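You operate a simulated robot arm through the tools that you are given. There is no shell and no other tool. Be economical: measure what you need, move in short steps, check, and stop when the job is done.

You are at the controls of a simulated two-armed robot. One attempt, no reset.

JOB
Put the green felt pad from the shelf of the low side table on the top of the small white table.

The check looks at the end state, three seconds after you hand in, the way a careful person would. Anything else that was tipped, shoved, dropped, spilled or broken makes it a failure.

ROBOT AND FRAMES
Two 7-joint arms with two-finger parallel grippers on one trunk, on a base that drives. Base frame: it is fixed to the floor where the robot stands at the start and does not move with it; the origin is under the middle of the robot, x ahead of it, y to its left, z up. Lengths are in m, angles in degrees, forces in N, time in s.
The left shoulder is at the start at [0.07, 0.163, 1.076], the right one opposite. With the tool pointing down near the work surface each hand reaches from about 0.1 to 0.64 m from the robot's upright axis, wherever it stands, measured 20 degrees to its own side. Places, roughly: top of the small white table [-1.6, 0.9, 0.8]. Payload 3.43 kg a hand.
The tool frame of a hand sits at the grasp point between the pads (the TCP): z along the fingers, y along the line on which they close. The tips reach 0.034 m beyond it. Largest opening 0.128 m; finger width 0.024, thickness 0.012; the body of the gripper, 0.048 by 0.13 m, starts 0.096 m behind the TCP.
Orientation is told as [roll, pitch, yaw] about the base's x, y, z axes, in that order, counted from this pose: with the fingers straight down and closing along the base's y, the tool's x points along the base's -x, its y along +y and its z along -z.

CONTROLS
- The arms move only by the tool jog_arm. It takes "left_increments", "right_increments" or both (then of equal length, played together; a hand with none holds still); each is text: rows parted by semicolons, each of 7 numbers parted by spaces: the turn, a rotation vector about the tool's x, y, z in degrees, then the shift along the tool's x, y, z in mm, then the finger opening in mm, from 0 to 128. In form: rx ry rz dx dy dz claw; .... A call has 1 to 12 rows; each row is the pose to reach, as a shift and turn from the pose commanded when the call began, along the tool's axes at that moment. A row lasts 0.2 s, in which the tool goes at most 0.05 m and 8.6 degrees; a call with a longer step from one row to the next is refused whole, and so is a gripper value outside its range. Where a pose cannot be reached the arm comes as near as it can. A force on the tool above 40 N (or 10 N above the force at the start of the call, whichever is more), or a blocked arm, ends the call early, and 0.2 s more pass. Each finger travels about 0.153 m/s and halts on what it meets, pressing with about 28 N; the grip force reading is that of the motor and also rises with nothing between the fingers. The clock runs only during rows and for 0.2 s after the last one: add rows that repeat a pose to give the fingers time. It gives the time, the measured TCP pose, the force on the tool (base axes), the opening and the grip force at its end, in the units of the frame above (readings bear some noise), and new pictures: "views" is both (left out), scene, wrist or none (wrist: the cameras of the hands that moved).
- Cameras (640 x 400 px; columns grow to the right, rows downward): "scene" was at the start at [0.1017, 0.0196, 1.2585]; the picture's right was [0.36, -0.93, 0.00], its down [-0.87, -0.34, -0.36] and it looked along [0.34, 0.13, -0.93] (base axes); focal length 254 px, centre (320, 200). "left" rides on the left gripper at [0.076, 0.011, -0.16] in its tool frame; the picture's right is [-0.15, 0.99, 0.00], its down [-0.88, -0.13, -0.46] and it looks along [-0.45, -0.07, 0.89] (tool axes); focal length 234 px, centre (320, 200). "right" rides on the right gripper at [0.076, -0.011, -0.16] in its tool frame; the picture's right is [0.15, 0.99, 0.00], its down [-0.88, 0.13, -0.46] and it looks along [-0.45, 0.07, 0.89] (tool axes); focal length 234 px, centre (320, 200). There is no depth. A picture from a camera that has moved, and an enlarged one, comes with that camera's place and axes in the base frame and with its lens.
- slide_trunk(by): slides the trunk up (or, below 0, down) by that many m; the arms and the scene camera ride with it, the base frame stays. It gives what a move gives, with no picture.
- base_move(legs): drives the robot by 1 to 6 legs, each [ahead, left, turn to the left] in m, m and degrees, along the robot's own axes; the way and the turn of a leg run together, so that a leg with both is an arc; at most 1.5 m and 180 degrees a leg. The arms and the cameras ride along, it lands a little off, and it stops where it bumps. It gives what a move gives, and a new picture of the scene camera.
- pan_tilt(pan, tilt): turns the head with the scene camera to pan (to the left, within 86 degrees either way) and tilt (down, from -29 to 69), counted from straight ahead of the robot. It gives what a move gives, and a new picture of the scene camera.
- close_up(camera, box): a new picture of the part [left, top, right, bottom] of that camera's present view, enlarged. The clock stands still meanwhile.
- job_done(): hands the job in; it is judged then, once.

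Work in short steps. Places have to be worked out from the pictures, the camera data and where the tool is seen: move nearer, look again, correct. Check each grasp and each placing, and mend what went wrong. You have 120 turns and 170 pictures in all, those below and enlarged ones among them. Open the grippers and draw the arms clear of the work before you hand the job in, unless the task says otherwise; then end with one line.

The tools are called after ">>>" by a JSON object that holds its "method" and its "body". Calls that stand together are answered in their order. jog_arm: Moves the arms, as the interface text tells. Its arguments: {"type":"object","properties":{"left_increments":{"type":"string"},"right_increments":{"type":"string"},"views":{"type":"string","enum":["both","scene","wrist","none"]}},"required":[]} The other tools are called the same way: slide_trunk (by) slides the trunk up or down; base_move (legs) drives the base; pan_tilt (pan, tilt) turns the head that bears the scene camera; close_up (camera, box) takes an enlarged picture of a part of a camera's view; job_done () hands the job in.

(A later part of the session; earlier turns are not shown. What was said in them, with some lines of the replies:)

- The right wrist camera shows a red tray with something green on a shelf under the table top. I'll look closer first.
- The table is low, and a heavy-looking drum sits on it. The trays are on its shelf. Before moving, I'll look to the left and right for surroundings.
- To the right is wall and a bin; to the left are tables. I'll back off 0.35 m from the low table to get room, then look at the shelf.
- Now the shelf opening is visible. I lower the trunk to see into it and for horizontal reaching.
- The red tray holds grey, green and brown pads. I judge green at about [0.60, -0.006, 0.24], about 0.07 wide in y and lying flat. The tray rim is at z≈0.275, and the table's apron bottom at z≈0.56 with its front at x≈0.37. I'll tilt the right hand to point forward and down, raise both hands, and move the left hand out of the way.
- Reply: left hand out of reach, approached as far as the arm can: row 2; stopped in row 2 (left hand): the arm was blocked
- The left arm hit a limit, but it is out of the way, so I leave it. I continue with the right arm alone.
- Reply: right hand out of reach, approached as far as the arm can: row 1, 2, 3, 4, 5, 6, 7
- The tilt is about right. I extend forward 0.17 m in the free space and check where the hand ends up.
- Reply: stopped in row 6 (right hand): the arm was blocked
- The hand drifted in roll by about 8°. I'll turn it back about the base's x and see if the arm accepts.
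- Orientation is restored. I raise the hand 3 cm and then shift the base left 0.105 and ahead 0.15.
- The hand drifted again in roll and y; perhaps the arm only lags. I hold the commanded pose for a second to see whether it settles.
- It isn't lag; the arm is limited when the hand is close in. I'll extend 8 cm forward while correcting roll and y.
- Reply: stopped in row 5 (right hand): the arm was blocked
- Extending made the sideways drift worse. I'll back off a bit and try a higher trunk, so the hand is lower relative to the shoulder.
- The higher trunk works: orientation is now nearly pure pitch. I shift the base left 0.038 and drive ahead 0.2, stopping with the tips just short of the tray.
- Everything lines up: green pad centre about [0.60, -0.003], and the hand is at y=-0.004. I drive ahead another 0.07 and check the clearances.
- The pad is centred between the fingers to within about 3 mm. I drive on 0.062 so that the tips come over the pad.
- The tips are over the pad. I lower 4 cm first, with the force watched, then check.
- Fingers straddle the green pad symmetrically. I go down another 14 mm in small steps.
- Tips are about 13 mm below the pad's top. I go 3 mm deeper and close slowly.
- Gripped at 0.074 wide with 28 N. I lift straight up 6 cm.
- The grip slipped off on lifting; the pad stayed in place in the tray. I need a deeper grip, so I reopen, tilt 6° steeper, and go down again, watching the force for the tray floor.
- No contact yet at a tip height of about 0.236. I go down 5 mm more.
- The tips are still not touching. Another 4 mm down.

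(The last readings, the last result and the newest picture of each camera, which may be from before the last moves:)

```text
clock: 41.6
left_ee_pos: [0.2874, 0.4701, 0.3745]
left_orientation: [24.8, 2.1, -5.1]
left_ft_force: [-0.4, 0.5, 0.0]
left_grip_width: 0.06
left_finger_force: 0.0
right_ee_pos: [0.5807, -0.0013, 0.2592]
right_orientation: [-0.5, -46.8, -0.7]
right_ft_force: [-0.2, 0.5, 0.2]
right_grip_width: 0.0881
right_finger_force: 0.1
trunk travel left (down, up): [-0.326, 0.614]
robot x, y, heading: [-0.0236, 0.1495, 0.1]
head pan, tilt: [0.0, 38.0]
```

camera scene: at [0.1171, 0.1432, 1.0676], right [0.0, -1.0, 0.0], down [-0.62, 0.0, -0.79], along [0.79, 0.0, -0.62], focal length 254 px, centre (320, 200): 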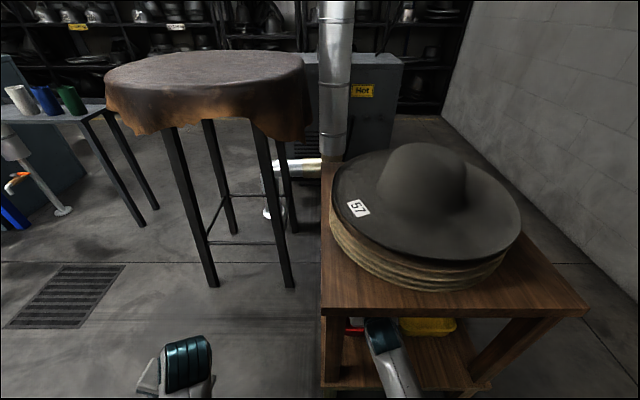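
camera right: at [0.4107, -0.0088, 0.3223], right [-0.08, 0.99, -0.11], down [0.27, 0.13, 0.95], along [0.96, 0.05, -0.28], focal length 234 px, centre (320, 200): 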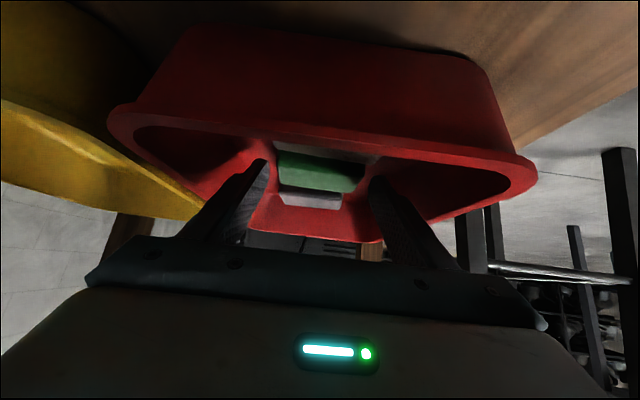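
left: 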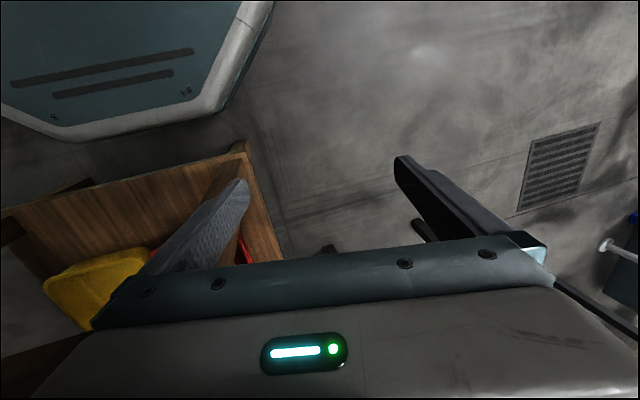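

Still free at tip ≈0.227; another 4 mm.

>>> {"method": "jog_arm", "body": {"right_increments": "0 0 0 1 0 0.9 88; 0 0 0 1.9 0 1.8 88; 0 0 0 2.9 0 2.7 88; 0 0 0 2.9 0 2.7 88", "views": "none"}}

>>> {"method": "close_up", "body": {"camera": "right", "box": [200, 100, 440, 250]}}

```text
clock: 42.6
left_ee_pos: [0.2865, 0.47, 0.3763]
left_orientation: [24.8, 1.9, -5.2]
left_ft_force: [0.5, -0.1, -0.8]
left_grip_width: 0.06
left_finger_force: 0.1
right_ee_pos: [0.5804, -0.0016, 0.2565]
right_orientation: [-0.5, -47.1, -0.6]
right_ft_force: [-2.2, -1.1, 9.9]
right_grip_width: 0.0876
right_finger_force: 0.1
trunk travel left (down, up): [-0.326, 0.614]
robot x, y, heading: [-0.0196, 0.1421, 0.3]
head pan, tilt: [0.0, 38.0]
```

```text
2.67 times, centred on (320, 175) of right
camera zoom: at [0.4113, -0.0084, 0.3107], right [-0.08, 0.99, -0.11], down [0.27, 0.13, 0.95], along [0.96, 0.05, -0.28], focal length 624 px, centre (320, 267)
```

zoom: 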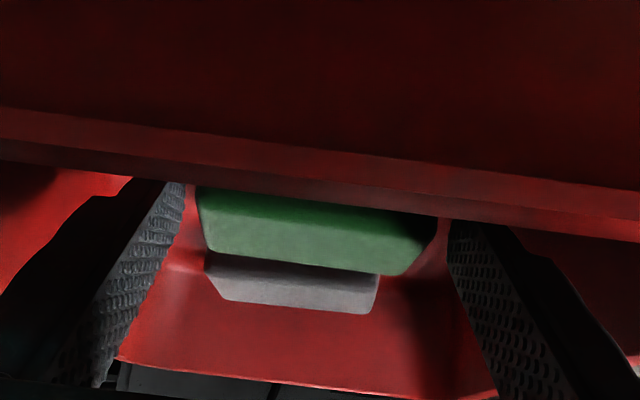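

Contact with the tray floor (10 N). I raise 2 mm, close with full force, and lift only 12 mm to test.

>>> {"method": "jog_arm", "body": {"right_increments": "0 0 0 -2 0 -1.9 88; 0 0 0 -2 0 -1.9 80; 0 0 0 -2 0 -1.9 70; 0 0 0 -2 0 -1.9 50; 0 0 0 -2 0 -1.9 40; 0 0 0 -2 0 -1.9 40", "views": "none"}}

>>> {"method": "jog_arm", "body": {"right_increments": "0 0 0 -2 0 -2 40; 0 0 0 -4 0 -4 40; 0 0 0 -6 0 -6 40; 0 0 0 -8 0 -8 40; 0 0 0 -8 0 -8 40", "views": "none"}}

>>> {"method": "close_up", "body": {"camera": "right", "box": [200, 100, 440, 250]}}

```text
clock: 44.0
left_ee_pos: [0.2864, 0.4715, 0.3758]
left_orientation: [24.8, 2.1, -5.2]
left_ft_force: [-0.3, -0.7, 0.3]
left_grip_width: 0.0599
left_finger_force: 0.1
right_ee_pos: [0.5801, -0.0012, 0.258]
right_orientation: [-0.5, -46.8, -0.7]
right_ft_force: [0.0, 0.8, 0.5]
right_grip_width: 0.0738
right_finger_force: 27.9
trunk travel left (down, up): [-0.326, 0.614]
robot x, y, heading: [-0.021, 0.1436, 0.3]
head pan, tilt: [0.0, 38.0]
```

```text
clock: 45.2
left_ee_pos: [0.287, 0.4699, 0.3746]
left_orientation: [24.8, 2.0, -5.1]
left_ft_force: [0.6, -0.3, -0.2]
left_grip_width: 0.06
left_finger_force: 0.1
right_ee_pos: [0.5799, -0.001, 0.2701]
right_orientation: [-0.5, -46.8, -0.7]
right_ft_force: [0.2, -1.0, 0.3]
right_grip_width: 0.0737
right_finger_force: 28.1
trunk travel left (down, up): [-0.326, 0.614]
robot x, y, heading: [-0.0208, 0.1415, 0.2]
head pan, tilt: [0.0, 38.0]
```

```text
2.67 times, centred on (320, 175) of right
camera zoom: at [0.4102, -0.0084, 0.3241], right [-0.08, 0.99, -0.11], down [0.27, 0.13, 0.95], along [0.96, 0.05, -0.28], focal length 624 px, centre (320, 267)
```

zoom: 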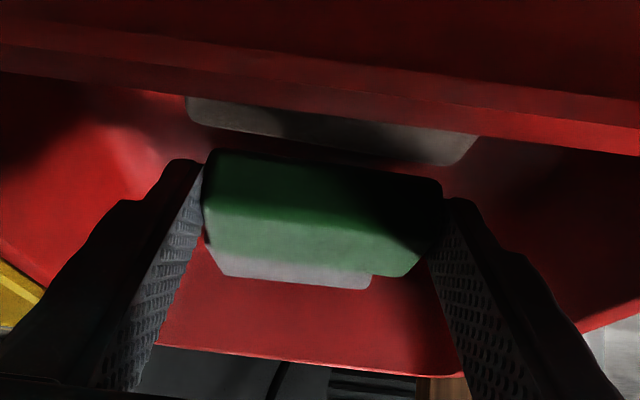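

The pad is lifting with the hand this time (0.074 width held). I continue up 7 cm slowly.

>>> {"method": "jog_arm", "body": {"right_increments": "0 0 0 -5 0 -5 40; 0 0 0 -10 0 -10 40; 0 0 0 -16 0 -15 40; 0 0 0 -22 0 -20 40; 0 0 0 -28 0 -26 40; 0 0 0 -34 0 -32 40; 0 0 0 -40 0 -38 40; 0 0 0 -46 0 -43 40; 0 0 0 -46 0 -43 40", "views": "wrist"}}

```text
clock: 47.2
left_ee_pos: [0.2865, 0.4713, 0.3748]
left_orientation: [24.9, 2.2, -5.2]
left_ft_force: [0.0, 0.2, 0.7]
left_grip_width: 0.0599
left_finger_force: 0.1
right_ee_pos: [0.5802, -0.0028, 0.3321]
right_orientation: [-0.7, -46.8, -0.6]
right_ft_force: [0.1, -0.1, 0.4]
right_grip_width: 0.0739
right_finger_force: 28.0
trunk travel left (down, up): [-0.326, 0.614]
robot x, y, heading: [-0.0196, 0.1431, 0.2]
head pan, tilt: [0.0, 38.0]
camera right: at [0.4101, -0.0088, 0.3867], right [-0.08, 0.99, -0.11], down [0.27, 0.13, 0.95], along [0.96, 0.05, -0.28], focal length 234 px, centre (320, 200)
```

right: 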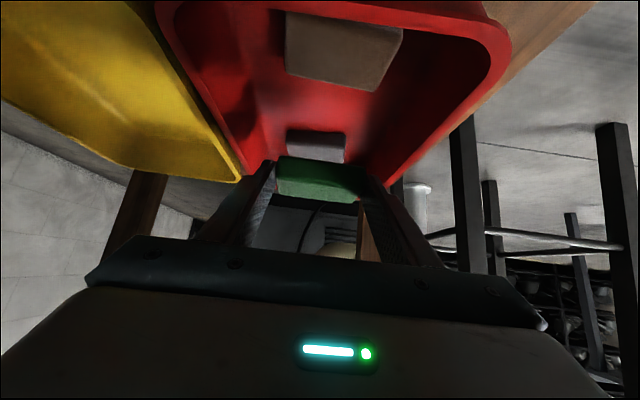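

The pad is held above the rim. I back straight out by 0.38 m.

>>> {"method": "base_move", "body": {"legs": [[-0.2, 0, 0], [-0.2, 0, 0]]}}

>>> {"method": "close_up", "body": {"camera": "right", "box": [160, 60, 480, 260]}}

>>> {"method": "pan_tilt", "body": {"pan": 86, "tilt": 20}}

```text
clock: 50.0
left_ee_pos: [-0.1139, 0.4704, 0.376]
left_orientation: [24.9, 2.0, -5.0]
left_ft_force: [0.1, 0.0, 0.2]
left_grip_width: 0.0599
left_finger_force: 0.1
right_ee_pos: [0.1806, -0.0029, 0.3329]
right_orientation: [-0.5, -46.8, -0.5]
right_ft_force: [-0.4, -0.3, -0.6]
right_grip_width: 0.0739
right_finger_force: 28.1
trunk travel left (down, up): [-0.326, 0.614]
robot x, y, heading: [-0.4192, 0.1418, 0.4]
head pan, tilt: [0.0, 38.0]
camera scene: at [-0.2841, 0.1415, 1.0677], right [0.0, -1.0, 0.0], down [-0.62, 0.0, -0.79], along [0.79, 0.0, -0.62], focal length 254 px, centre (320, 200)
```

scene: 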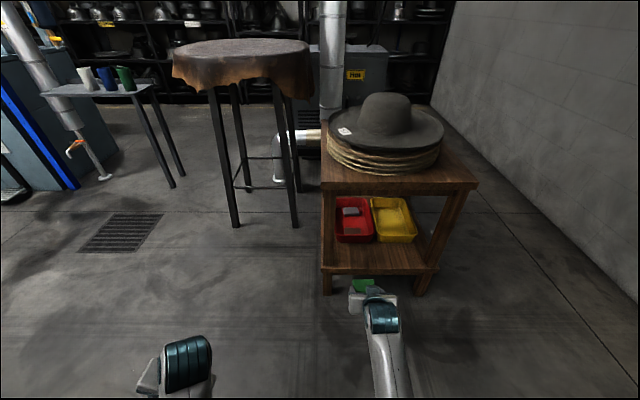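

```text
2.00 times, centred on (320, 160) of right
camera zoom: at [0.0102, -0.0099, 0.3871], right [-0.08, 0.99, -0.11], down [0.27, 0.13, 0.95], along [0.96, 0.05, -0.28], focal length 468 px, centre (320, 280)
```

zoom: 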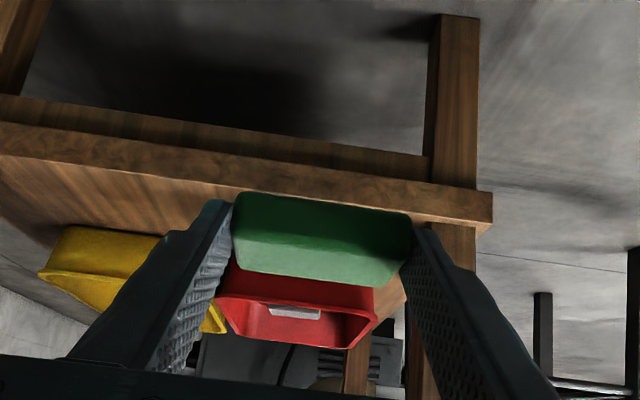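

```text
clock: 51.6
left_ee_pos: [-0.114, 0.4695, 0.3754]
left_orientation: [24.9, 2.1, -5.2]
left_ft_force: [0.7, 0.7, 0.8]
left_grip_width: 0.0601
left_finger_force: 0.0
right_ee_pos: [0.1801, -0.0029, 0.3329]
right_orientation: [-0.7, -46.8, -0.5]
right_ft_force: [0.3, -0.5, -0.7]
right_grip_width: 0.0739
right_finger_force: 28.4
trunk travel left (down, up): [-0.326, 0.614]
robot x, y, heading: [-0.4158, 0.1423, 0.4]
head pan, tilt: [85.9, 20.0]
camera scene: at [-0.364, 0.2341, 1.0961], right [1.0, -0.07, 0.0], down [-0.02, -0.34, -0.94], along [0.06, 0.94, -0.34], focal length 254 px, centre (320, 200)
```

scene: 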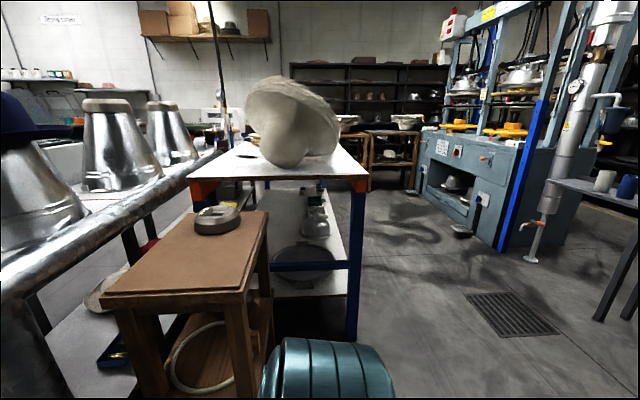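

The pad is held well. I raise the trunk by 0.55 to bring the hand above table height, then turn left 45° to look for the white table.

>>> {"method": "slide_trunk", "body": {"by": 0.55}}

>>> {"method": "base_move", "body": {"legs": [[0, 0, 45]]}}

```text
refused: 0.55 is not a number from -0.4 to 0.4
```

```text
clock: 54.1
left_ee_pos: [-0.436, 0.5905, 0.3763]
left_orientation: [24.8, 2.1, 40.1]
left_ft_force: [-0.4, 0.3, 0.5]
left_grip_width: 0.0601
left_finger_force: 0.2
right_ee_pos: [0.1048, 0.4661, 0.3335]
right_orientation: [-0.7, -46.9, 44.6]
right_ft_force: [0.5, 0.0, 0.0]
right_grip_width: 0.0736
right_finger_force: 28.2
trunk travel left (down, up): [-0.326, 0.614]
robot x, y, heading: [-0.4226, 0.1443, 45.3]
head pan, tilt: [85.9, 20.0]
camera scene: at [-0.4467, 0.2465, 1.0961], right [0.75, 0.66, 0.0], down [0.23, -0.26, -0.94], along [-0.62, 0.71, -0.34], focal length 254 px, centre (320, 200)
```

scene: 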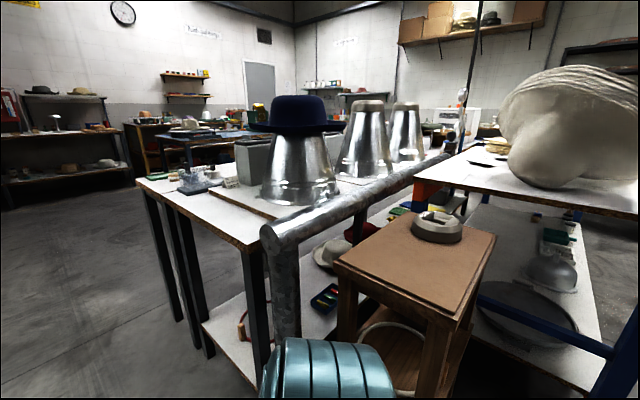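

The white table at about [-1.6, 0.9] is the one with the metal cones. I raise the trunk and look closer.

>>> {"method": "slide_trunk", "body": {"by": 0.3}}

>>> {"method": "slide_trunk", "body": {"by": 0.25}}

>>> {"method": "pan_tilt", "body": {"pan": 86, "tilt": 35}}

>>> {"method": "close_up", "body": {"camera": "scene", "box": [120, 50, 440, 250]}}

```text
clock: 57.1
left_ee_pos: [-0.4366, 0.5899, 0.6749]
left_orientation: [24.8, 2.2, 40.1]
left_ft_force: [-0.1, 0.3, -0.7]
left_grip_width: 0.0598
left_finger_force: 0.1
right_ee_pos: [0.106, 0.464, 0.6324]
right_orientation: [-0.7, -46.9, 44.6]
right_ft_force: [0.5, -0.6, -0.3]
right_grip_width: 0.0736
right_finger_force: 27.8
trunk travel left (down, up): [-0.626, 0.314]
robot x, y, heading: [-0.4212, 0.1401, 45.5]
head pan, tilt: [85.9, 20.0]
```

```text
clock: 59.6
left_ee_pos: [-0.4369, 0.5894, 0.9248]
left_orientation: [24.9, 2.2, 40.2]
left_ft_force: [0.1, 0.1, 0.0]
left_grip_width: 0.0601
left_finger_force: 0.1
right_ee_pos: [0.1055, 0.4657, 0.8822]
right_orientation: [-0.6, -46.9, 44.7]
right_ft_force: [0.0, -0.4, -0.7]
right_grip_width: 0.0738
right_finger_force: 28.3
trunk travel left (down, up): [-0.876, 0.064]
robot x, y, heading: [-0.4202, 0.1431, 45.4]
head pan, tilt: [85.9, 20.0]
```

```text
clock: 60.4
left_ee_pos: [-0.4362, 0.5891, 0.9252]
left_orientation: [24.8, 2.1, 40.1]
left_ft_force: [-0.6, 0.1, 0.0]
left_grip_width: 0.0601
left_finger_force: 0.0
right_ee_pos: [0.105, 0.4651, 0.8822]
right_orientation: [-0.7, -46.8, 44.6]
right_ft_force: [0.6, 0.6, -0.1]
right_grip_width: 0.0734
right_finger_force: 28.0
trunk travel left (down, up): [-0.876, 0.064]
robot x, y, heading: [-0.4224, 0.1466, 45.3]
head pan, tilt: [85.9, 35.0]
camera scene: at [-0.4433, 0.2427, 1.6223], right [0.75, 0.66, 0.0], down [0.38, -0.43, -0.82], along [-0.54, 0.62, -0.57], focal length 254 px, centre (320, 200)
```

scene: 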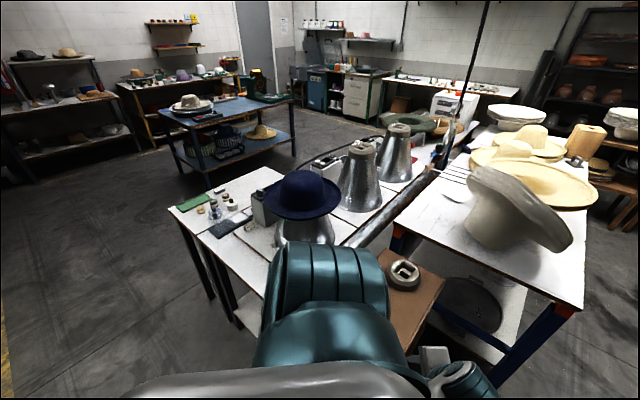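

```text
2.00 times, centred on (280, 150) of scene
camera zoom: at [-0.4433, 0.2427, 1.6223], right [0.75, 0.66, 0.0], down [0.38, -0.43, -0.82], along [-0.54, 0.62, -0.57], focal length 509 px, centre (400, 300)
```

zoom: 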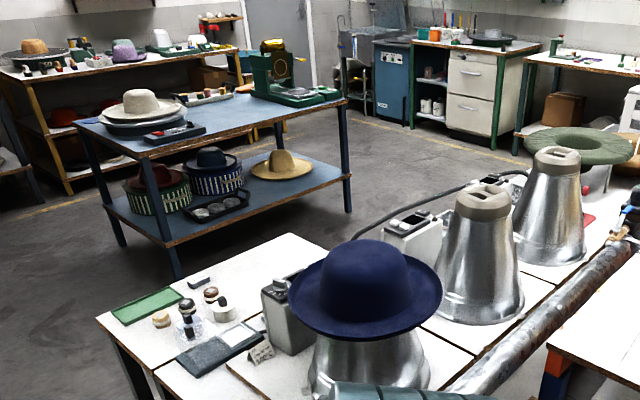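

The small white table is the left-hand piece: about x -1.77 to -1.46, y 0.53 to 1.19. Its free area is around [-1.61, 1.0], which is best approached from its far (-x) side. I turn further to inspect that aisle.

>>> {"method": "pan_tilt", "body": {"pan": 40, "tilt": 25}}

>>> {"method": "base_move", "body": {"legs": [[0, 0, 90]]}}

>>> {"method": "pan_tilt", "body": {"pan": -5, "tilt": 25}}

```text
clock: 61.5
left_ee_pos: [-0.4377, 0.5895, 0.9242]
left_orientation: [24.8, 2.1, 40.1]
left_ft_force: [-0.1, 0.0, 0.5]
left_grip_width: 0.0599
left_finger_force: 0.0
right_ee_pos: [0.1054, 0.4655, 0.8821]
right_orientation: [-0.7, -46.8, 44.6]
right_ft_force: [-0.4, 0.2, -0.8]
right_grip_width: 0.0734
right_finger_force: 28.2
trunk travel left (down, up): [-0.876, 0.064]
robot x, y, heading: [-0.416, 0.143, 45.3]
head pan, tilt: [40.0, 25.0]
camera scene: at [-0.3778, 0.2685, 1.638], right [1.0, -0.08, 0.0], down [-0.03, -0.42, -0.91], along [0.07, 0.9, -0.42], focal length 254 px, centre (320, 200)
```

scene: 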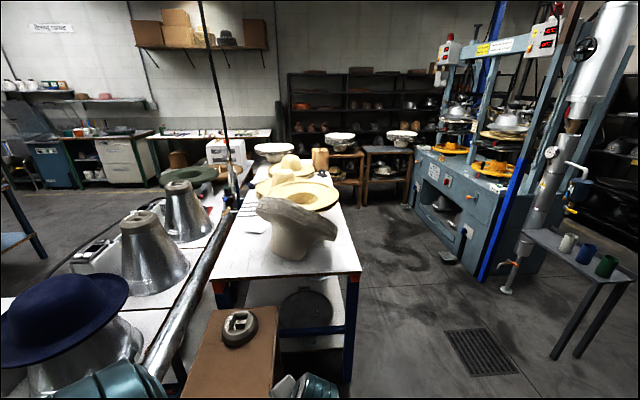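

```text
clock: 65.7
left_ee_pos: [-0.8686, 0.1314, 0.9264]
left_orientation: [24.8, 2.1, 129.3]
left_ft_force: [0.0, 0.1, -0.2]
left_grip_width: 0.0601
left_finger_force: 0.1
right_ee_pos: [-0.7365, 0.671, 0.8819]
right_orientation: [-0.7, -46.8, 134.0]
right_ft_force: [0.0, -0.2, -0.2]
right_grip_width: 0.074
right_finger_force: 27.8
trunk travel left (down, up): [-0.876, 0.064]
robot x, y, heading: [-0.4184, 0.1445, 135.0]
head pan, tilt: [40.0, 25.0]
camera scene: at [-0.5474, 0.1852, 1.638], right [0.09, 1.0, 0.0], down [0.42, -0.04, -0.91], along [-0.9, 0.08, -0.42], focal length 254 px, centre (320, 200)
```

scene: 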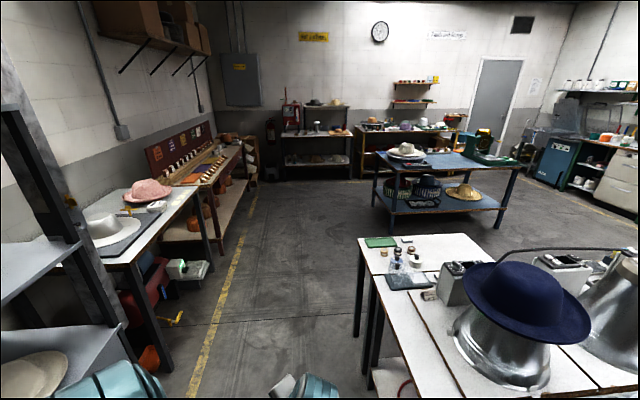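

```text
clock: 66.9
left_ee_pos: [-0.8682, 0.1317, 0.9239]
left_orientation: [24.8, 2.1, 129.3]
left_ft_force: [0.6, 0.2, -0.6]
left_grip_width: 0.0599
left_finger_force: 0.1
right_ee_pos: [-0.7363, 0.6711, 0.8825]
right_orientation: [-0.8, -46.8, 133.9]
right_ft_force: [0.4, 0.5, 1.3]
right_grip_width: 0.0735
right_finger_force: 27.8
trunk travel left (down, up): [-0.876, 0.064]
robot x, y, heading: [-0.4185, 0.1422, 134.7]
head pan, tilt: [-5.0, 25.0]
camera scene: at [-0.5145, 0.2474, 1.638], right [0.77, 0.64, 0.0], down [0.27, -0.33, -0.91], along [-0.58, 0.7, -0.42], focal length 254 px, centre (320, 200)
```

scene: 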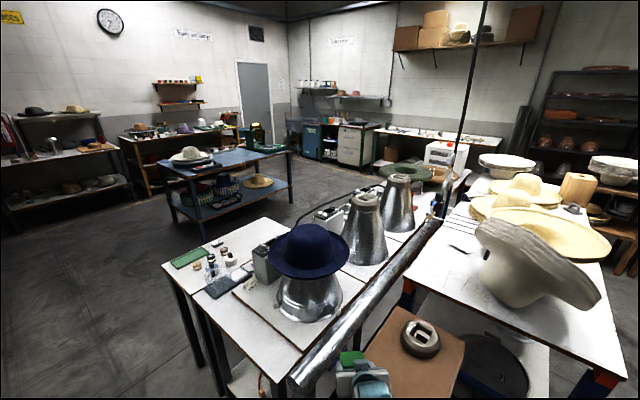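

The aisle is clear. I turn back to face +x, then drive backwards along the aisle and around to the far side of the small white table in stages.

>>> {"method": "slide_trunk", "body": {"by": 0.06}}

>>> {"method": "base_move", "body": {"legs": [[0, 0, -134.7], [0, -0.24, 0], [-1.0, 0, 0]]}}

>>> {"method": "pan_tilt", "body": {"pan": 86, "tilt": 30}}

```text
clock: 67.9
left_ee_pos: [-0.8694, 0.131, 0.9846]
left_orientation: [24.7, 2.0, 129.3]
left_ft_force: [0.4, 0.0, 0.7]
left_grip_width: 0.06
left_finger_force: 0.1
right_ee_pos: [-0.7367, 0.6718, 0.9434]
right_orientation: [-0.8, -46.8, 133.9]
right_ft_force: [0.1, -0.3, -0.4]
right_grip_width: 0.0735
right_finger_force: 27.8
trunk travel left (down, up): [-0.936, 0.004]
robot x, y, heading: [-0.418, 0.1414, 134.6]
head pan, tilt: [-5.0, 25.0]
```

```text
clock: 79.9
left_ee_pos: [-1.1032, 0.228, 0.9851]
left_orientation: [24.8, 2.0, -5.2]
left_ft_force: [-0.2, -0.9, 0.0]
left_grip_width: 0.0602
left_finger_force: 0.0
right_ee_pos: [-0.8105, -0.2451, 0.9427]
right_orientation: [-0.6, -46.8, -0.7]
right_ft_force: [0.1, 0.6, -0.8]
right_grip_width: 0.0737
right_finger_force: 27.9
trunk travel left (down, up): [-0.936, 0.004]
robot x, y, heading: [-1.4093, -0.1034, -0.1]
head pan, tilt: [-5.0, 25.0]
camera scene: at [-1.2673, -0.1074, 1.698], right [-0.09, -1.0, 0.0], down [-0.42, 0.04, -0.91], along [0.9, -0.08, -0.42], focal length 254 px, centre (320, 200)
```

scene: 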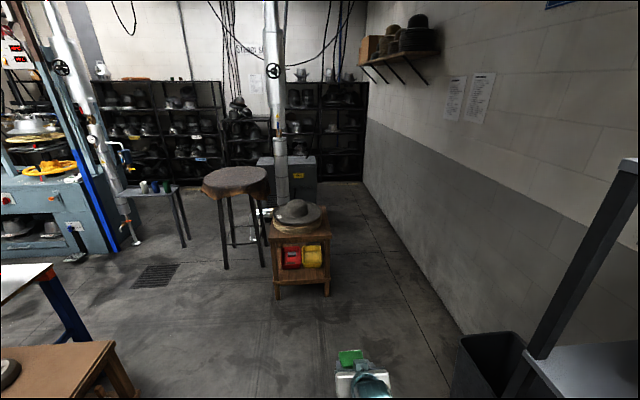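

```text
clock: 81.6
left_ee_pos: [-1.103, 0.2281, 0.9854]
left_orientation: [24.8, 2.1, -5.2]
left_ft_force: [-0.3, 0.8, 0.0]
left_grip_width: 0.0598
left_finger_force: 0.1
right_ee_pos: [-0.8093, -0.2455, 0.9435]
right_orientation: [-0.7, -46.8, -0.6]
right_ft_force: [-0.1, 0.5, -0.8]
right_grip_width: 0.0738
right_finger_force: 28.0
trunk travel left (down, up): [-0.936, 0.004]
robot x, y, heading: [-1.4094, -0.1015, 0.2]
head pan, tilt: [85.9, 30.0]
camera scene: at [-1.3532, -0.0093, 1.6901], right [1.0, -0.07, 0.0], down [-0.03, -0.5, -0.87], along [0.06, 0.86, -0.5], focal length 254 px, centre (320, 200)
```

scene: 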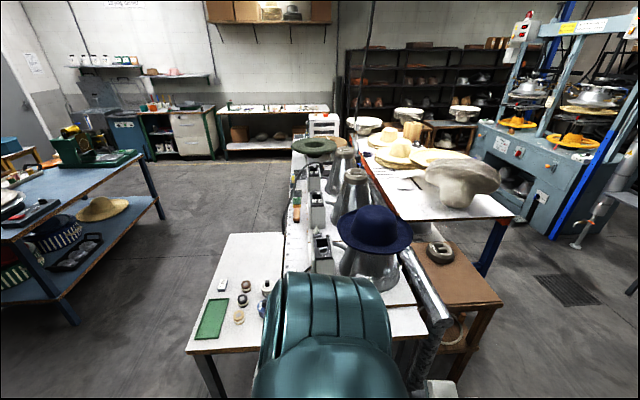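

The small table top is confirmed (x -1.78 to -1.48, y 0.52 to 1.17), and it is free beyond y≈0.87. I continue back to x≈-2.5 and then left to y≈1.16.

>>> {"method": "base_move", "body": {"legs": [[-1.1, 0, 0], [0, 0.6, 0]]}}

```text
clock: 90.2
left_ee_pos: [-2.208, 0.819, 0.9863]
left_orientation: [24.8, 2.1, -4.9]
left_ft_force: [0.5, -0.6, 0.3]
left_grip_width: 0.0597
left_finger_force: 0.2
right_ee_pos: [-1.9124, 0.3473, 0.9428]
right_orientation: [-0.8, -46.8, -0.4]
right_ft_force: [0.2, -0.5, -0.4]
right_grip_width: 0.0735
right_finger_force: 28.0
trunk travel left (down, up): [-0.936, 0.004]
robot x, y, heading: [-2.5148, 0.4942, 0.5]
head pan, tilt: [85.9, 30.0]
camera scene: at [-2.4568, 0.5804, 1.6901], right [1.0, -0.06, 0.0], down [-0.03, -0.5, -0.87], along [0.05, 0.86, -0.5], focal length 254 px, centre (320, 200)
```

scene: 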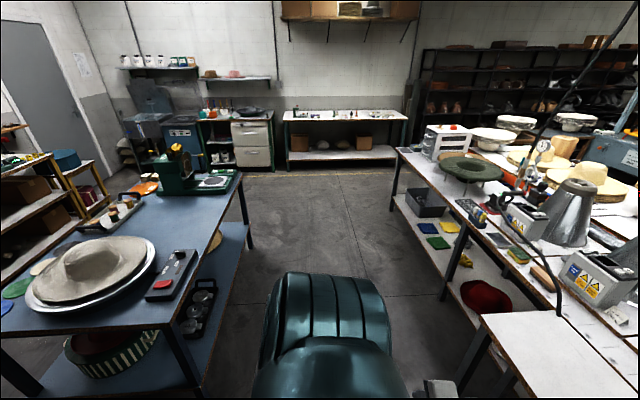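

The aisle to the blue table is tight-ish on the left rear. I move 0.1 ahead, then left 0.66.

>>> {"method": "base_move", "body": {"legs": [[0.1, 0, -0.5], [0, 0.66, 0]]}}

>>> {"method": "pan_tilt", "body": {"pan": 0, "tilt": 50}}

```text
clock: 94.6
left_ee_pos: [-2.1018, 1.4775, 0.9853]
left_orientation: [24.9, 2.2, -5.7]
left_ft_force: [-0.4, 0.4, 0.7]
left_grip_width: 0.0601
left_finger_force: 0.1
right_ee_pos: [-1.8136, 1.0037, 0.9434]
right_orientation: [-0.7, -46.8, -1.1]
right_ft_force: [-0.6, -0.1, -0.5]
right_grip_width: 0.0738
right_finger_force: 27.9
trunk travel left (down, up): [-0.936, 0.004]
robot x, y, heading: [-2.4121, 1.1527, -0.2]
head pan, tilt: [85.9, 30.0]
camera scene: at [-2.3541, 1.2426, 1.6901], right [1.0, -0.08, 0.0], down [-0.04, -0.5, -0.87], along [0.07, 0.86, -0.5], focal length 254 px, centre (320, 200)
```

scene: 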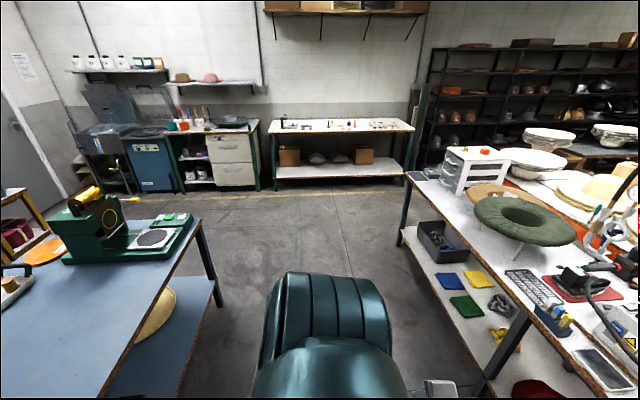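

```text
clock: 96.2
left_ee_pos: [-2.1012, 1.4786, 0.9854]
left_orientation: [24.9, 2.1, -5.6]
left_ft_force: [-1.0, 0.9, 0.3]
left_grip_width: 0.0598
left_finger_force: 0.1
right_ee_pos: [-1.8126, 1.0036, 0.9424]
right_orientation: [-0.7, -46.8, -1.0]
right_ft_force: [0.2, 0.1, -0.3]
right_grip_width: 0.0738
right_finger_force: 28.0
trunk travel left (down, up): [-0.936, 0.004]
robot x, y, heading: [-2.4124, 1.1535, -0.4]
head pan, tilt: [0.0, 50.0]
camera scene: at [-2.2839, 1.1526, 1.6605], right [0.0, -1.0, 0.0], down [-0.77, 0.0, -0.64], along [0.64, 0.0, -0.77], focal length 254 px, centre (320, 200)
```

scene: 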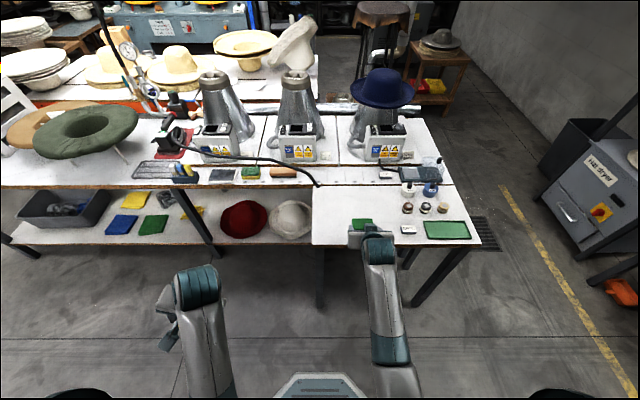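

I'm set up beside the table; the spot at y≈1.0 is empty. I drive ahead 0.2 to bring the pad over the table.

>>> {"method": "base_move", "body": {"legs": [[0.19, 0, 0]]}}

>>> {"method": "close_up", "body": {"camera": "right", "box": [0, 0, 640, 400]}}

```text
clock: 97.8
left_ee_pos: [-1.9143, 1.4776, 0.9853]
left_orientation: [24.8, 2.0, -5.7]
left_ft_force: [0.4, 0.0, -0.2]
left_grip_width: 0.0602
left_finger_force: 0.0
right_ee_pos: [-1.6244, 1.0014, 0.9433]
right_orientation: [-0.7, -46.9, -1.1]
right_ft_force: [-1.1, 0.5, -1.0]
right_grip_width: 0.0737
right_finger_force: 27.7
trunk travel left (down, up): [-0.936, 0.004]
robot x, y, heading: [-2.2225, 1.1539, -0.2]
head pan, tilt: [0.0, 50.0]
camera scene: at [-2.0973, 1.1516, 1.6608], right [-0.01, -1.0, 0.0], down [-0.77, 0.0, -0.64], along [0.64, 0.0, -0.77], focal length 254 px, centre (320, 200)
```

scene: 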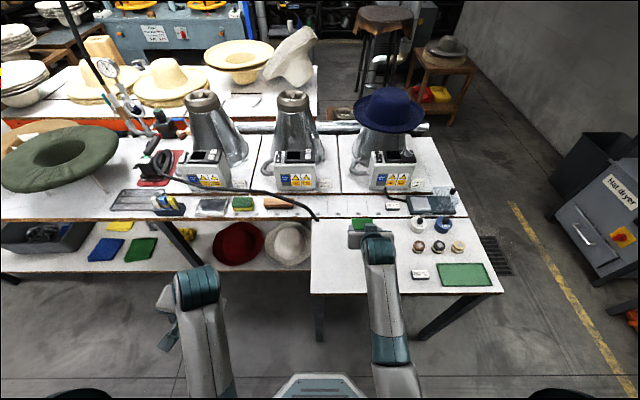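

```text
1.00 times, centred on (320, 200) of right
camera zoom: at [-1.7945, 0.9965, 0.9976], right [-0.07, 0.99, -0.12], down [0.27, 0.13, 0.95], along [0.96, 0.04, -0.28], focal length 234 px, centre (320, 200)
```

zoom: 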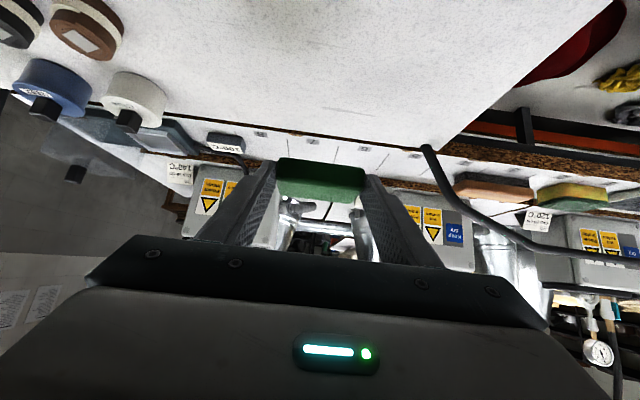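

The pad is well inside the table top, at about [-1.60, 1.0]. I lower with the trunk by 0.085, which keeps the hand's attitude fixed, and look.

>>> {"method": "slide_trunk", "body": {"by": -0.085}}

>>> {"method": "close_up", "body": {"camera": "right", "box": [160, 60, 480, 260]}}

>>> {"method": "close_up", "body": {"camera": "scene", "box": [300, 180, 500, 300]}}

```text
clock: 99.0
left_ee_pos: [-1.9132, 1.4773, 0.9014]
left_orientation: [24.7, 2.1, -5.8]
left_ft_force: [-0.4, 0.1, -0.4]
left_grip_width: 0.0599
left_finger_force: 0.0
right_ee_pos: [-1.6242, 1.0028, 0.8572]
right_orientation: [-0.7, -46.8, -1.0]
right_ft_force: [0.5, -0.6, 0.2]
right_grip_width: 0.0737
right_finger_force: 27.7
trunk travel left (down, up): [-0.851, 0.089]
robot x, y, heading: [-2.2212, 1.1536, -0.4]
head pan, tilt: [0.0, 50.0]
```

```text
2.00 times, centred on (320, 160) of right
camera zoom: at [-1.7931, 0.9964, 0.9118], right [-0.07, 0.99, -0.12], down [0.27, 0.13, 0.95], along [0.96, 0.04, -0.28], focal length 468 px, centre (320, 280)
```

zoom: 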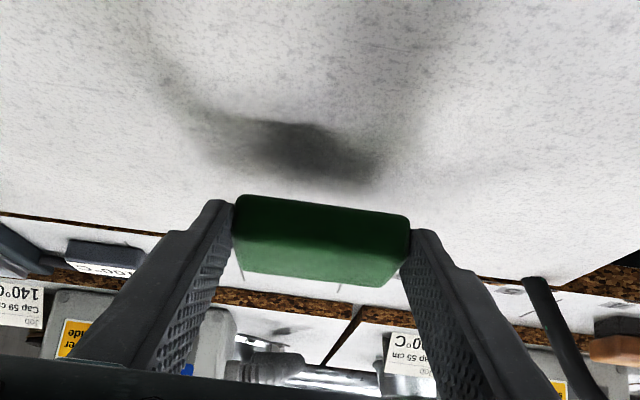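

```text
3.20 times, centred on (400, 240) of scene
camera zoom: at [-2.0947, 1.1516, 1.5756], right [-0.01, -1.0, 0.0], down [-0.77, 0.0, -0.64], along [0.64, 0.0, -0.77], focal length 814 px, centre (64, 72)
```

zoom: 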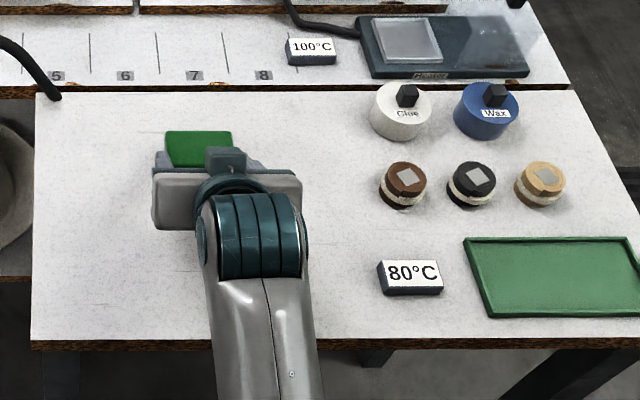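

The area beneath is free, with the shadow still detached from the pad. I lower 15 mm more by trunk, then a bit at a time.

>>> {"method": "slide_trunk", "body": {"by": -0.015}}

>>> {"method": "close_up", "body": {"camera": "right", "box": [160, 60, 480, 260]}}

```text
clock: 99.6
left_ee_pos: [-1.9134, 1.479, 0.8865]
left_orientation: [24.8, 2.2, -5.8]
left_ft_force: [0.1, 0.2, -0.2]
left_grip_width: 0.0598
left_finger_force: 0.0
right_ee_pos: [-1.6246, 1.0022, 0.843]
right_orientation: [-0.6, -46.8, -1.1]
right_ft_force: [0.1, -1.3, 0.3]
right_grip_width: 0.074
right_finger_force: 27.9
trunk travel left (down, up): [-0.836, 0.104]
robot x, y, heading: [-2.2214, 1.156, -0.3]
head pan, tilt: [0.0, 50.0]
```

```text
2.00 times, centred on (320, 160) of right
camera zoom: at [-1.7933, 0.9964, 0.8969], right [-0.07, 0.99, -0.12], down [0.27, 0.13, 0.95], along [0.96, 0.04, -0.28], focal length 468 px, centre (320, 280)
```

zoom: 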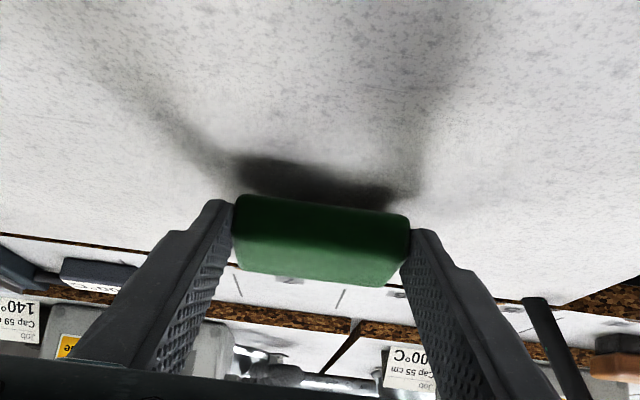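

The pad is about 1 cm above the top. I jog down 7 mm gently.

>>> {"method": "jog_arm", "body": {"right_increments": "0 0 0 1.5 0 1.4 40; 0 0 0 2.9 0 2.7 40; 0 0 0 4.4 0 4.1 40; 0 0 0 5.1 0 4.8 40; 0 0 0 5.1 0 4.8 40", "views": "none"}}

>>> {"method": "close_up", "body": {"camera": "right", "box": [160, 60, 480, 260]}}

```text
clock: 100.8
left_ee_pos: [-1.9142, 1.4772, 0.8863]
left_orientation: [24.8, 2.1, -5.7]
left_ft_force: [0.2, 0.0, -0.3]
left_grip_width: 0.0602
left_finger_force: 0.0
right_ee_pos: [-1.6239, 1.0015, 0.8359]
right_orientation: [-0.8, -46.8, -1.0]
right_ft_force: [0.0, 0.2, -0.7]
right_grip_width: 0.0738
right_finger_force: 27.6
trunk travel left (down, up): [-0.836, 0.104]
robot x, y, heading: [-2.2233, 1.1506, -0.5]
head pan, tilt: [0.0, 50.0]
```

```text
2.00 times, centred on (320, 160) of right
camera zoom: at [-1.7934, 0.9959, 0.89], right [-0.07, 0.99, -0.12], down [0.27, 0.13, 0.95], along [0.96, 0.04, -0.28], focal length 468 px, centre (320, 280)
```

zoom: 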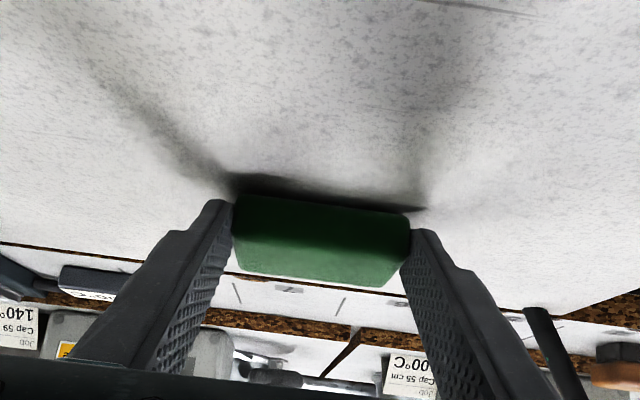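

Almost touching. I go 3 mm more and check the force.

>>> {"method": "jog_arm", "body": {"right_increments": "0 0 0 0.7 0 0.7 40; 0 0 0 1.5 0 1.4 40; 0 0 0 2.2 0 2 40; 0 0 0 2.2 0 2 40", "views": "none"}}

>>> {"method": "close_up", "body": {"camera": "right", "box": [160, 60, 480, 260]}}

```text
clock: 101.8
left_ee_pos: [-1.9133, 1.4786, 0.8862]
left_orientation: [24.9, 2.1, -5.6]
left_ft_force: [0.0, 0.1, -0.2]
left_grip_width: 0.06
left_finger_force: 0.0
right_ee_pos: [-1.6241, 1.0007, 0.8331]
right_orientation: [-0.8, -46.9, -1.0]
right_ft_force: [0.8, -0.3, 2.0]
right_grip_width: 0.0737
right_finger_force: 28.0
trunk travel left (down, up): [-0.836, 0.104]
robot x, y, heading: [-2.2211, 1.1532, -0.3]
head pan, tilt: [0.0, 50.0]
```

```text
2.00 times, centred on (320, 160) of right
camera zoom: at [-1.7933, 0.9956, 0.8868], right [-0.07, 0.99, -0.12], down [0.27, 0.13, 0.95], along [0.96, 0.04, -0.28], focal length 468 px, centre (320, 280)
```

zoom: 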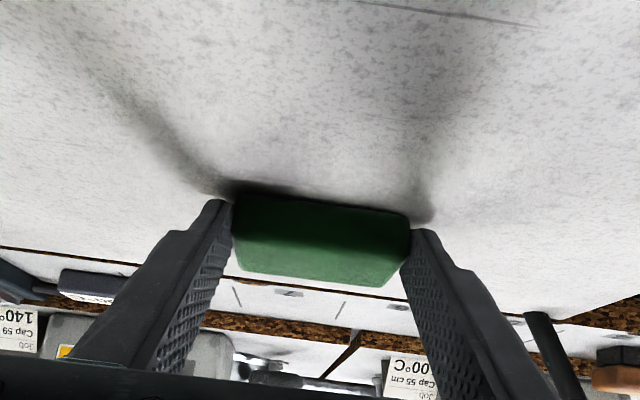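

Force 2 N upward: the pad touches the table, at TCP height 0.833 as predicted. I open slowly and then lift away.

>>> {"method": "jog_arm", "body": {"right_increments": "0 0 0 0 0 0 74; 0 0 0 0 0 0 78; 0 0 0 0 0 0 84; 0 0 0 0 0 0 92; 0 0 0 0 0 0 92", "views": "none"}}

>>> {"method": "jog_arm", "body": {"right_increments": "0 0 0 -7 0 -7 92; 0 0 0 -15 0 -14 92; 0 0 0 -29 0 -27 92; 0 0 0 -44 0 -41 92; 0 0 0 -58 0 -55 92; 0 0 0 -58 0 -55 92", "views": "both"}}

```text
clock: 103.0
left_ee_pos: [-1.9138, 1.4779, 0.885]
left_orientation: [24.8, 2.1, -5.7]
left_ft_force: [-0.3, 1.0, -0.1]
left_grip_width: 0.0602
left_finger_force: 0.1
right_ee_pos: [-1.6235, 1.0002, 0.8314]
right_orientation: [-0.8, -46.8, -1.1]
right_ft_force: [-0.3, -1.6, 1.4]
right_grip_width: 0.0912
right_finger_force: 0.1
trunk travel left (down, up): [-0.836, 0.104]
robot x, y, heading: [-2.2255, 1.151, -0.1]
head pan, tilt: [0.0, 50.0]
```

```text
clock: 104.4
left_ee_pos: [-1.9141, 1.4779, 0.8847]
left_orientation: [24.8, 2.1, -5.8]
left_ft_force: [-0.3, -0.3, 0.2]
left_grip_width: 0.0599
left_finger_force: 0.2
right_ee_pos: [-1.6302, 0.9895, 0.9023]
right_orientation: [-3.2, -46.0, 0.7]
right_ft_force: [-0.3, -0.3, 0.8]
right_grip_width: 0.0922
right_finger_force: 0.2
trunk travel left (down, up): [-0.836, 0.104]
robot x, y, heading: [-2.221, 1.1516, -0.5]
head pan, tilt: [0.0, 50.0]
camera scene: at [-2.095, 1.1516, 1.5605], right [-0.01, -1.0, 0.0], down [-0.77, 0.0, -0.64], along [0.64, 0.0, -0.77], focal length 254 px, centre (320, 200)
camera right: at [-1.7984, 0.9853, 0.9594], right [-0.07, 0.99, -0.14], down [0.29, 0.16, 0.94], along [0.96, 0.03, -0.29], focal length 234 px, centre (320, 200)
```

scene: 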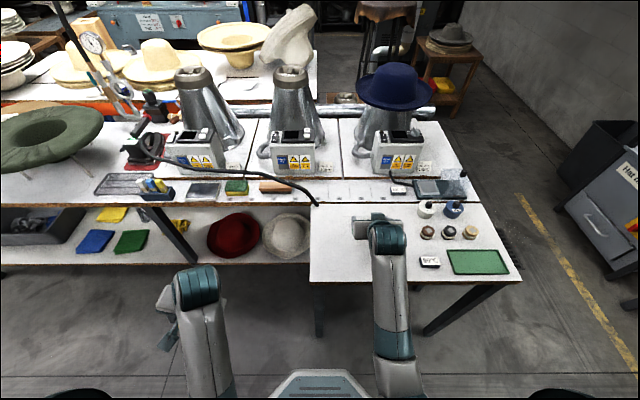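
right: 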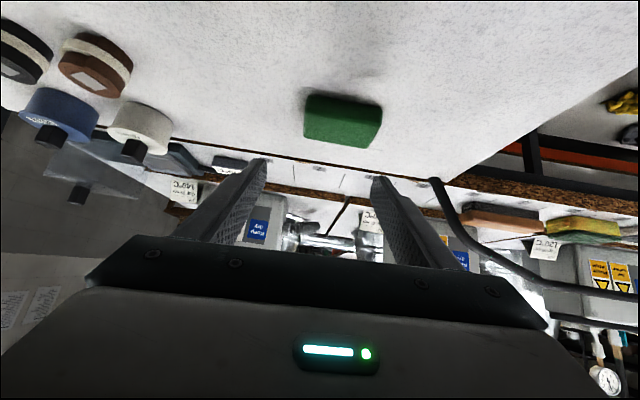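

The pad lies on the white table, released. I back the base 0.25 m to draw the hands clear and check; blue-table clearance behind still remains.

>>> {"method": "base_move", "body": {"legs": [[-0.22, 0, 0]]}}

>>> {"method": "close_up", "body": {"camera": "scene", "box": [280, 150, 520, 300]}}

>>> {"method": "jog_arm", "body": {"left_increments": "0 0 0 0 0 0 80; 0 0 0 0 0 0 110", "views": "none"}}

```text
clock: 106.1
left_ee_pos: [-2.1318, 1.4777, 0.8859]
left_orientation: [24.8, 2.1, -5.8]
left_ft_force: [-0.4, -0.6, -0.3]
left_grip_width: 0.0601
left_finger_force: 0.0
right_ee_pos: [-1.8448, 0.9894, 0.9054]
right_orientation: [-3.2, -46.4, 0.5]
right_ft_force: [-0.6, -0.1, -0.6]
right_grip_width: 0.092
right_finger_force: 0.0
trunk travel left (down, up): [-0.836, 0.104]
robot x, y, heading: [-2.4395, 1.1544, -0.7]
head pan, tilt: [0.0, 50.0]
camera scene: at [-2.3131, 1.1528, 1.5605], right [-0.01, -1.0, 0.0], down [-0.77, 0.01, -0.64], along [0.64, -0.01, -0.77], focal length 254 px, centre (320, 200)
```

scene: 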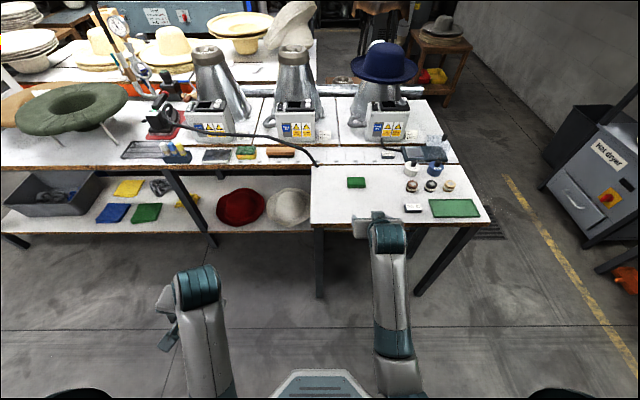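

```text
2.67 times, centred on (400, 225) of scene
camera zoom: at [-2.3131, 1.1528, 1.5605], right [-0.01, -1.0, 0.0], down [-0.77, 0.01, -0.64], along [0.64, -0.01, -0.77], focal length 678 px, centre (107, 133)
```

zoom: 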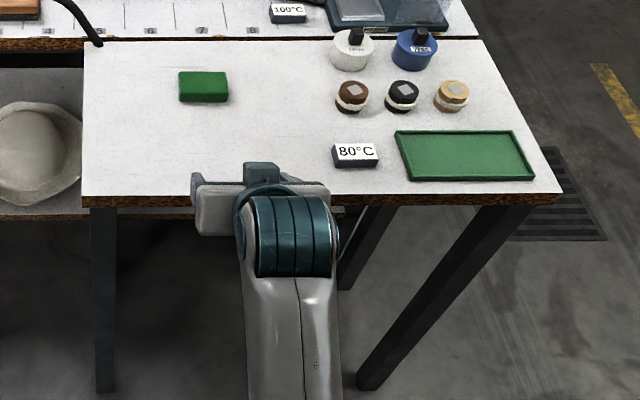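

```text
clock: 106.7
left_ee_pos: [-2.1313, 1.4785, 0.8854]
left_orientation: [24.9, 2.1, -5.8]
left_ft_force: [0.0, -0.3, -0.1]
left_grip_width: 0.1099
left_finger_force: 0.0
right_ee_pos: [-1.8449, 0.9879, 0.9054]
right_orientation: [-3.4, -46.5, 0.6]
right_ft_force: [0.3, 0.8, 0.5]
right_grip_width: 0.0923
right_finger_force: 0.0
trunk travel left (down, up): [-0.836, 0.104]
robot x, y, heading: [-2.4415, 1.154, -0.5]
head pan, tilt: [0.0, 50.0]
```

The pad lies flat on the white table, nothing else has been disturbed, and both hands are open and clear. I hand in.

>>> {"method": "job_done", "body": {}}

```text
The job is handed in.
```

The green felt pad is lying flat on the top of the small white table, both hands are open and clear, and I saw nothing else disturbed.
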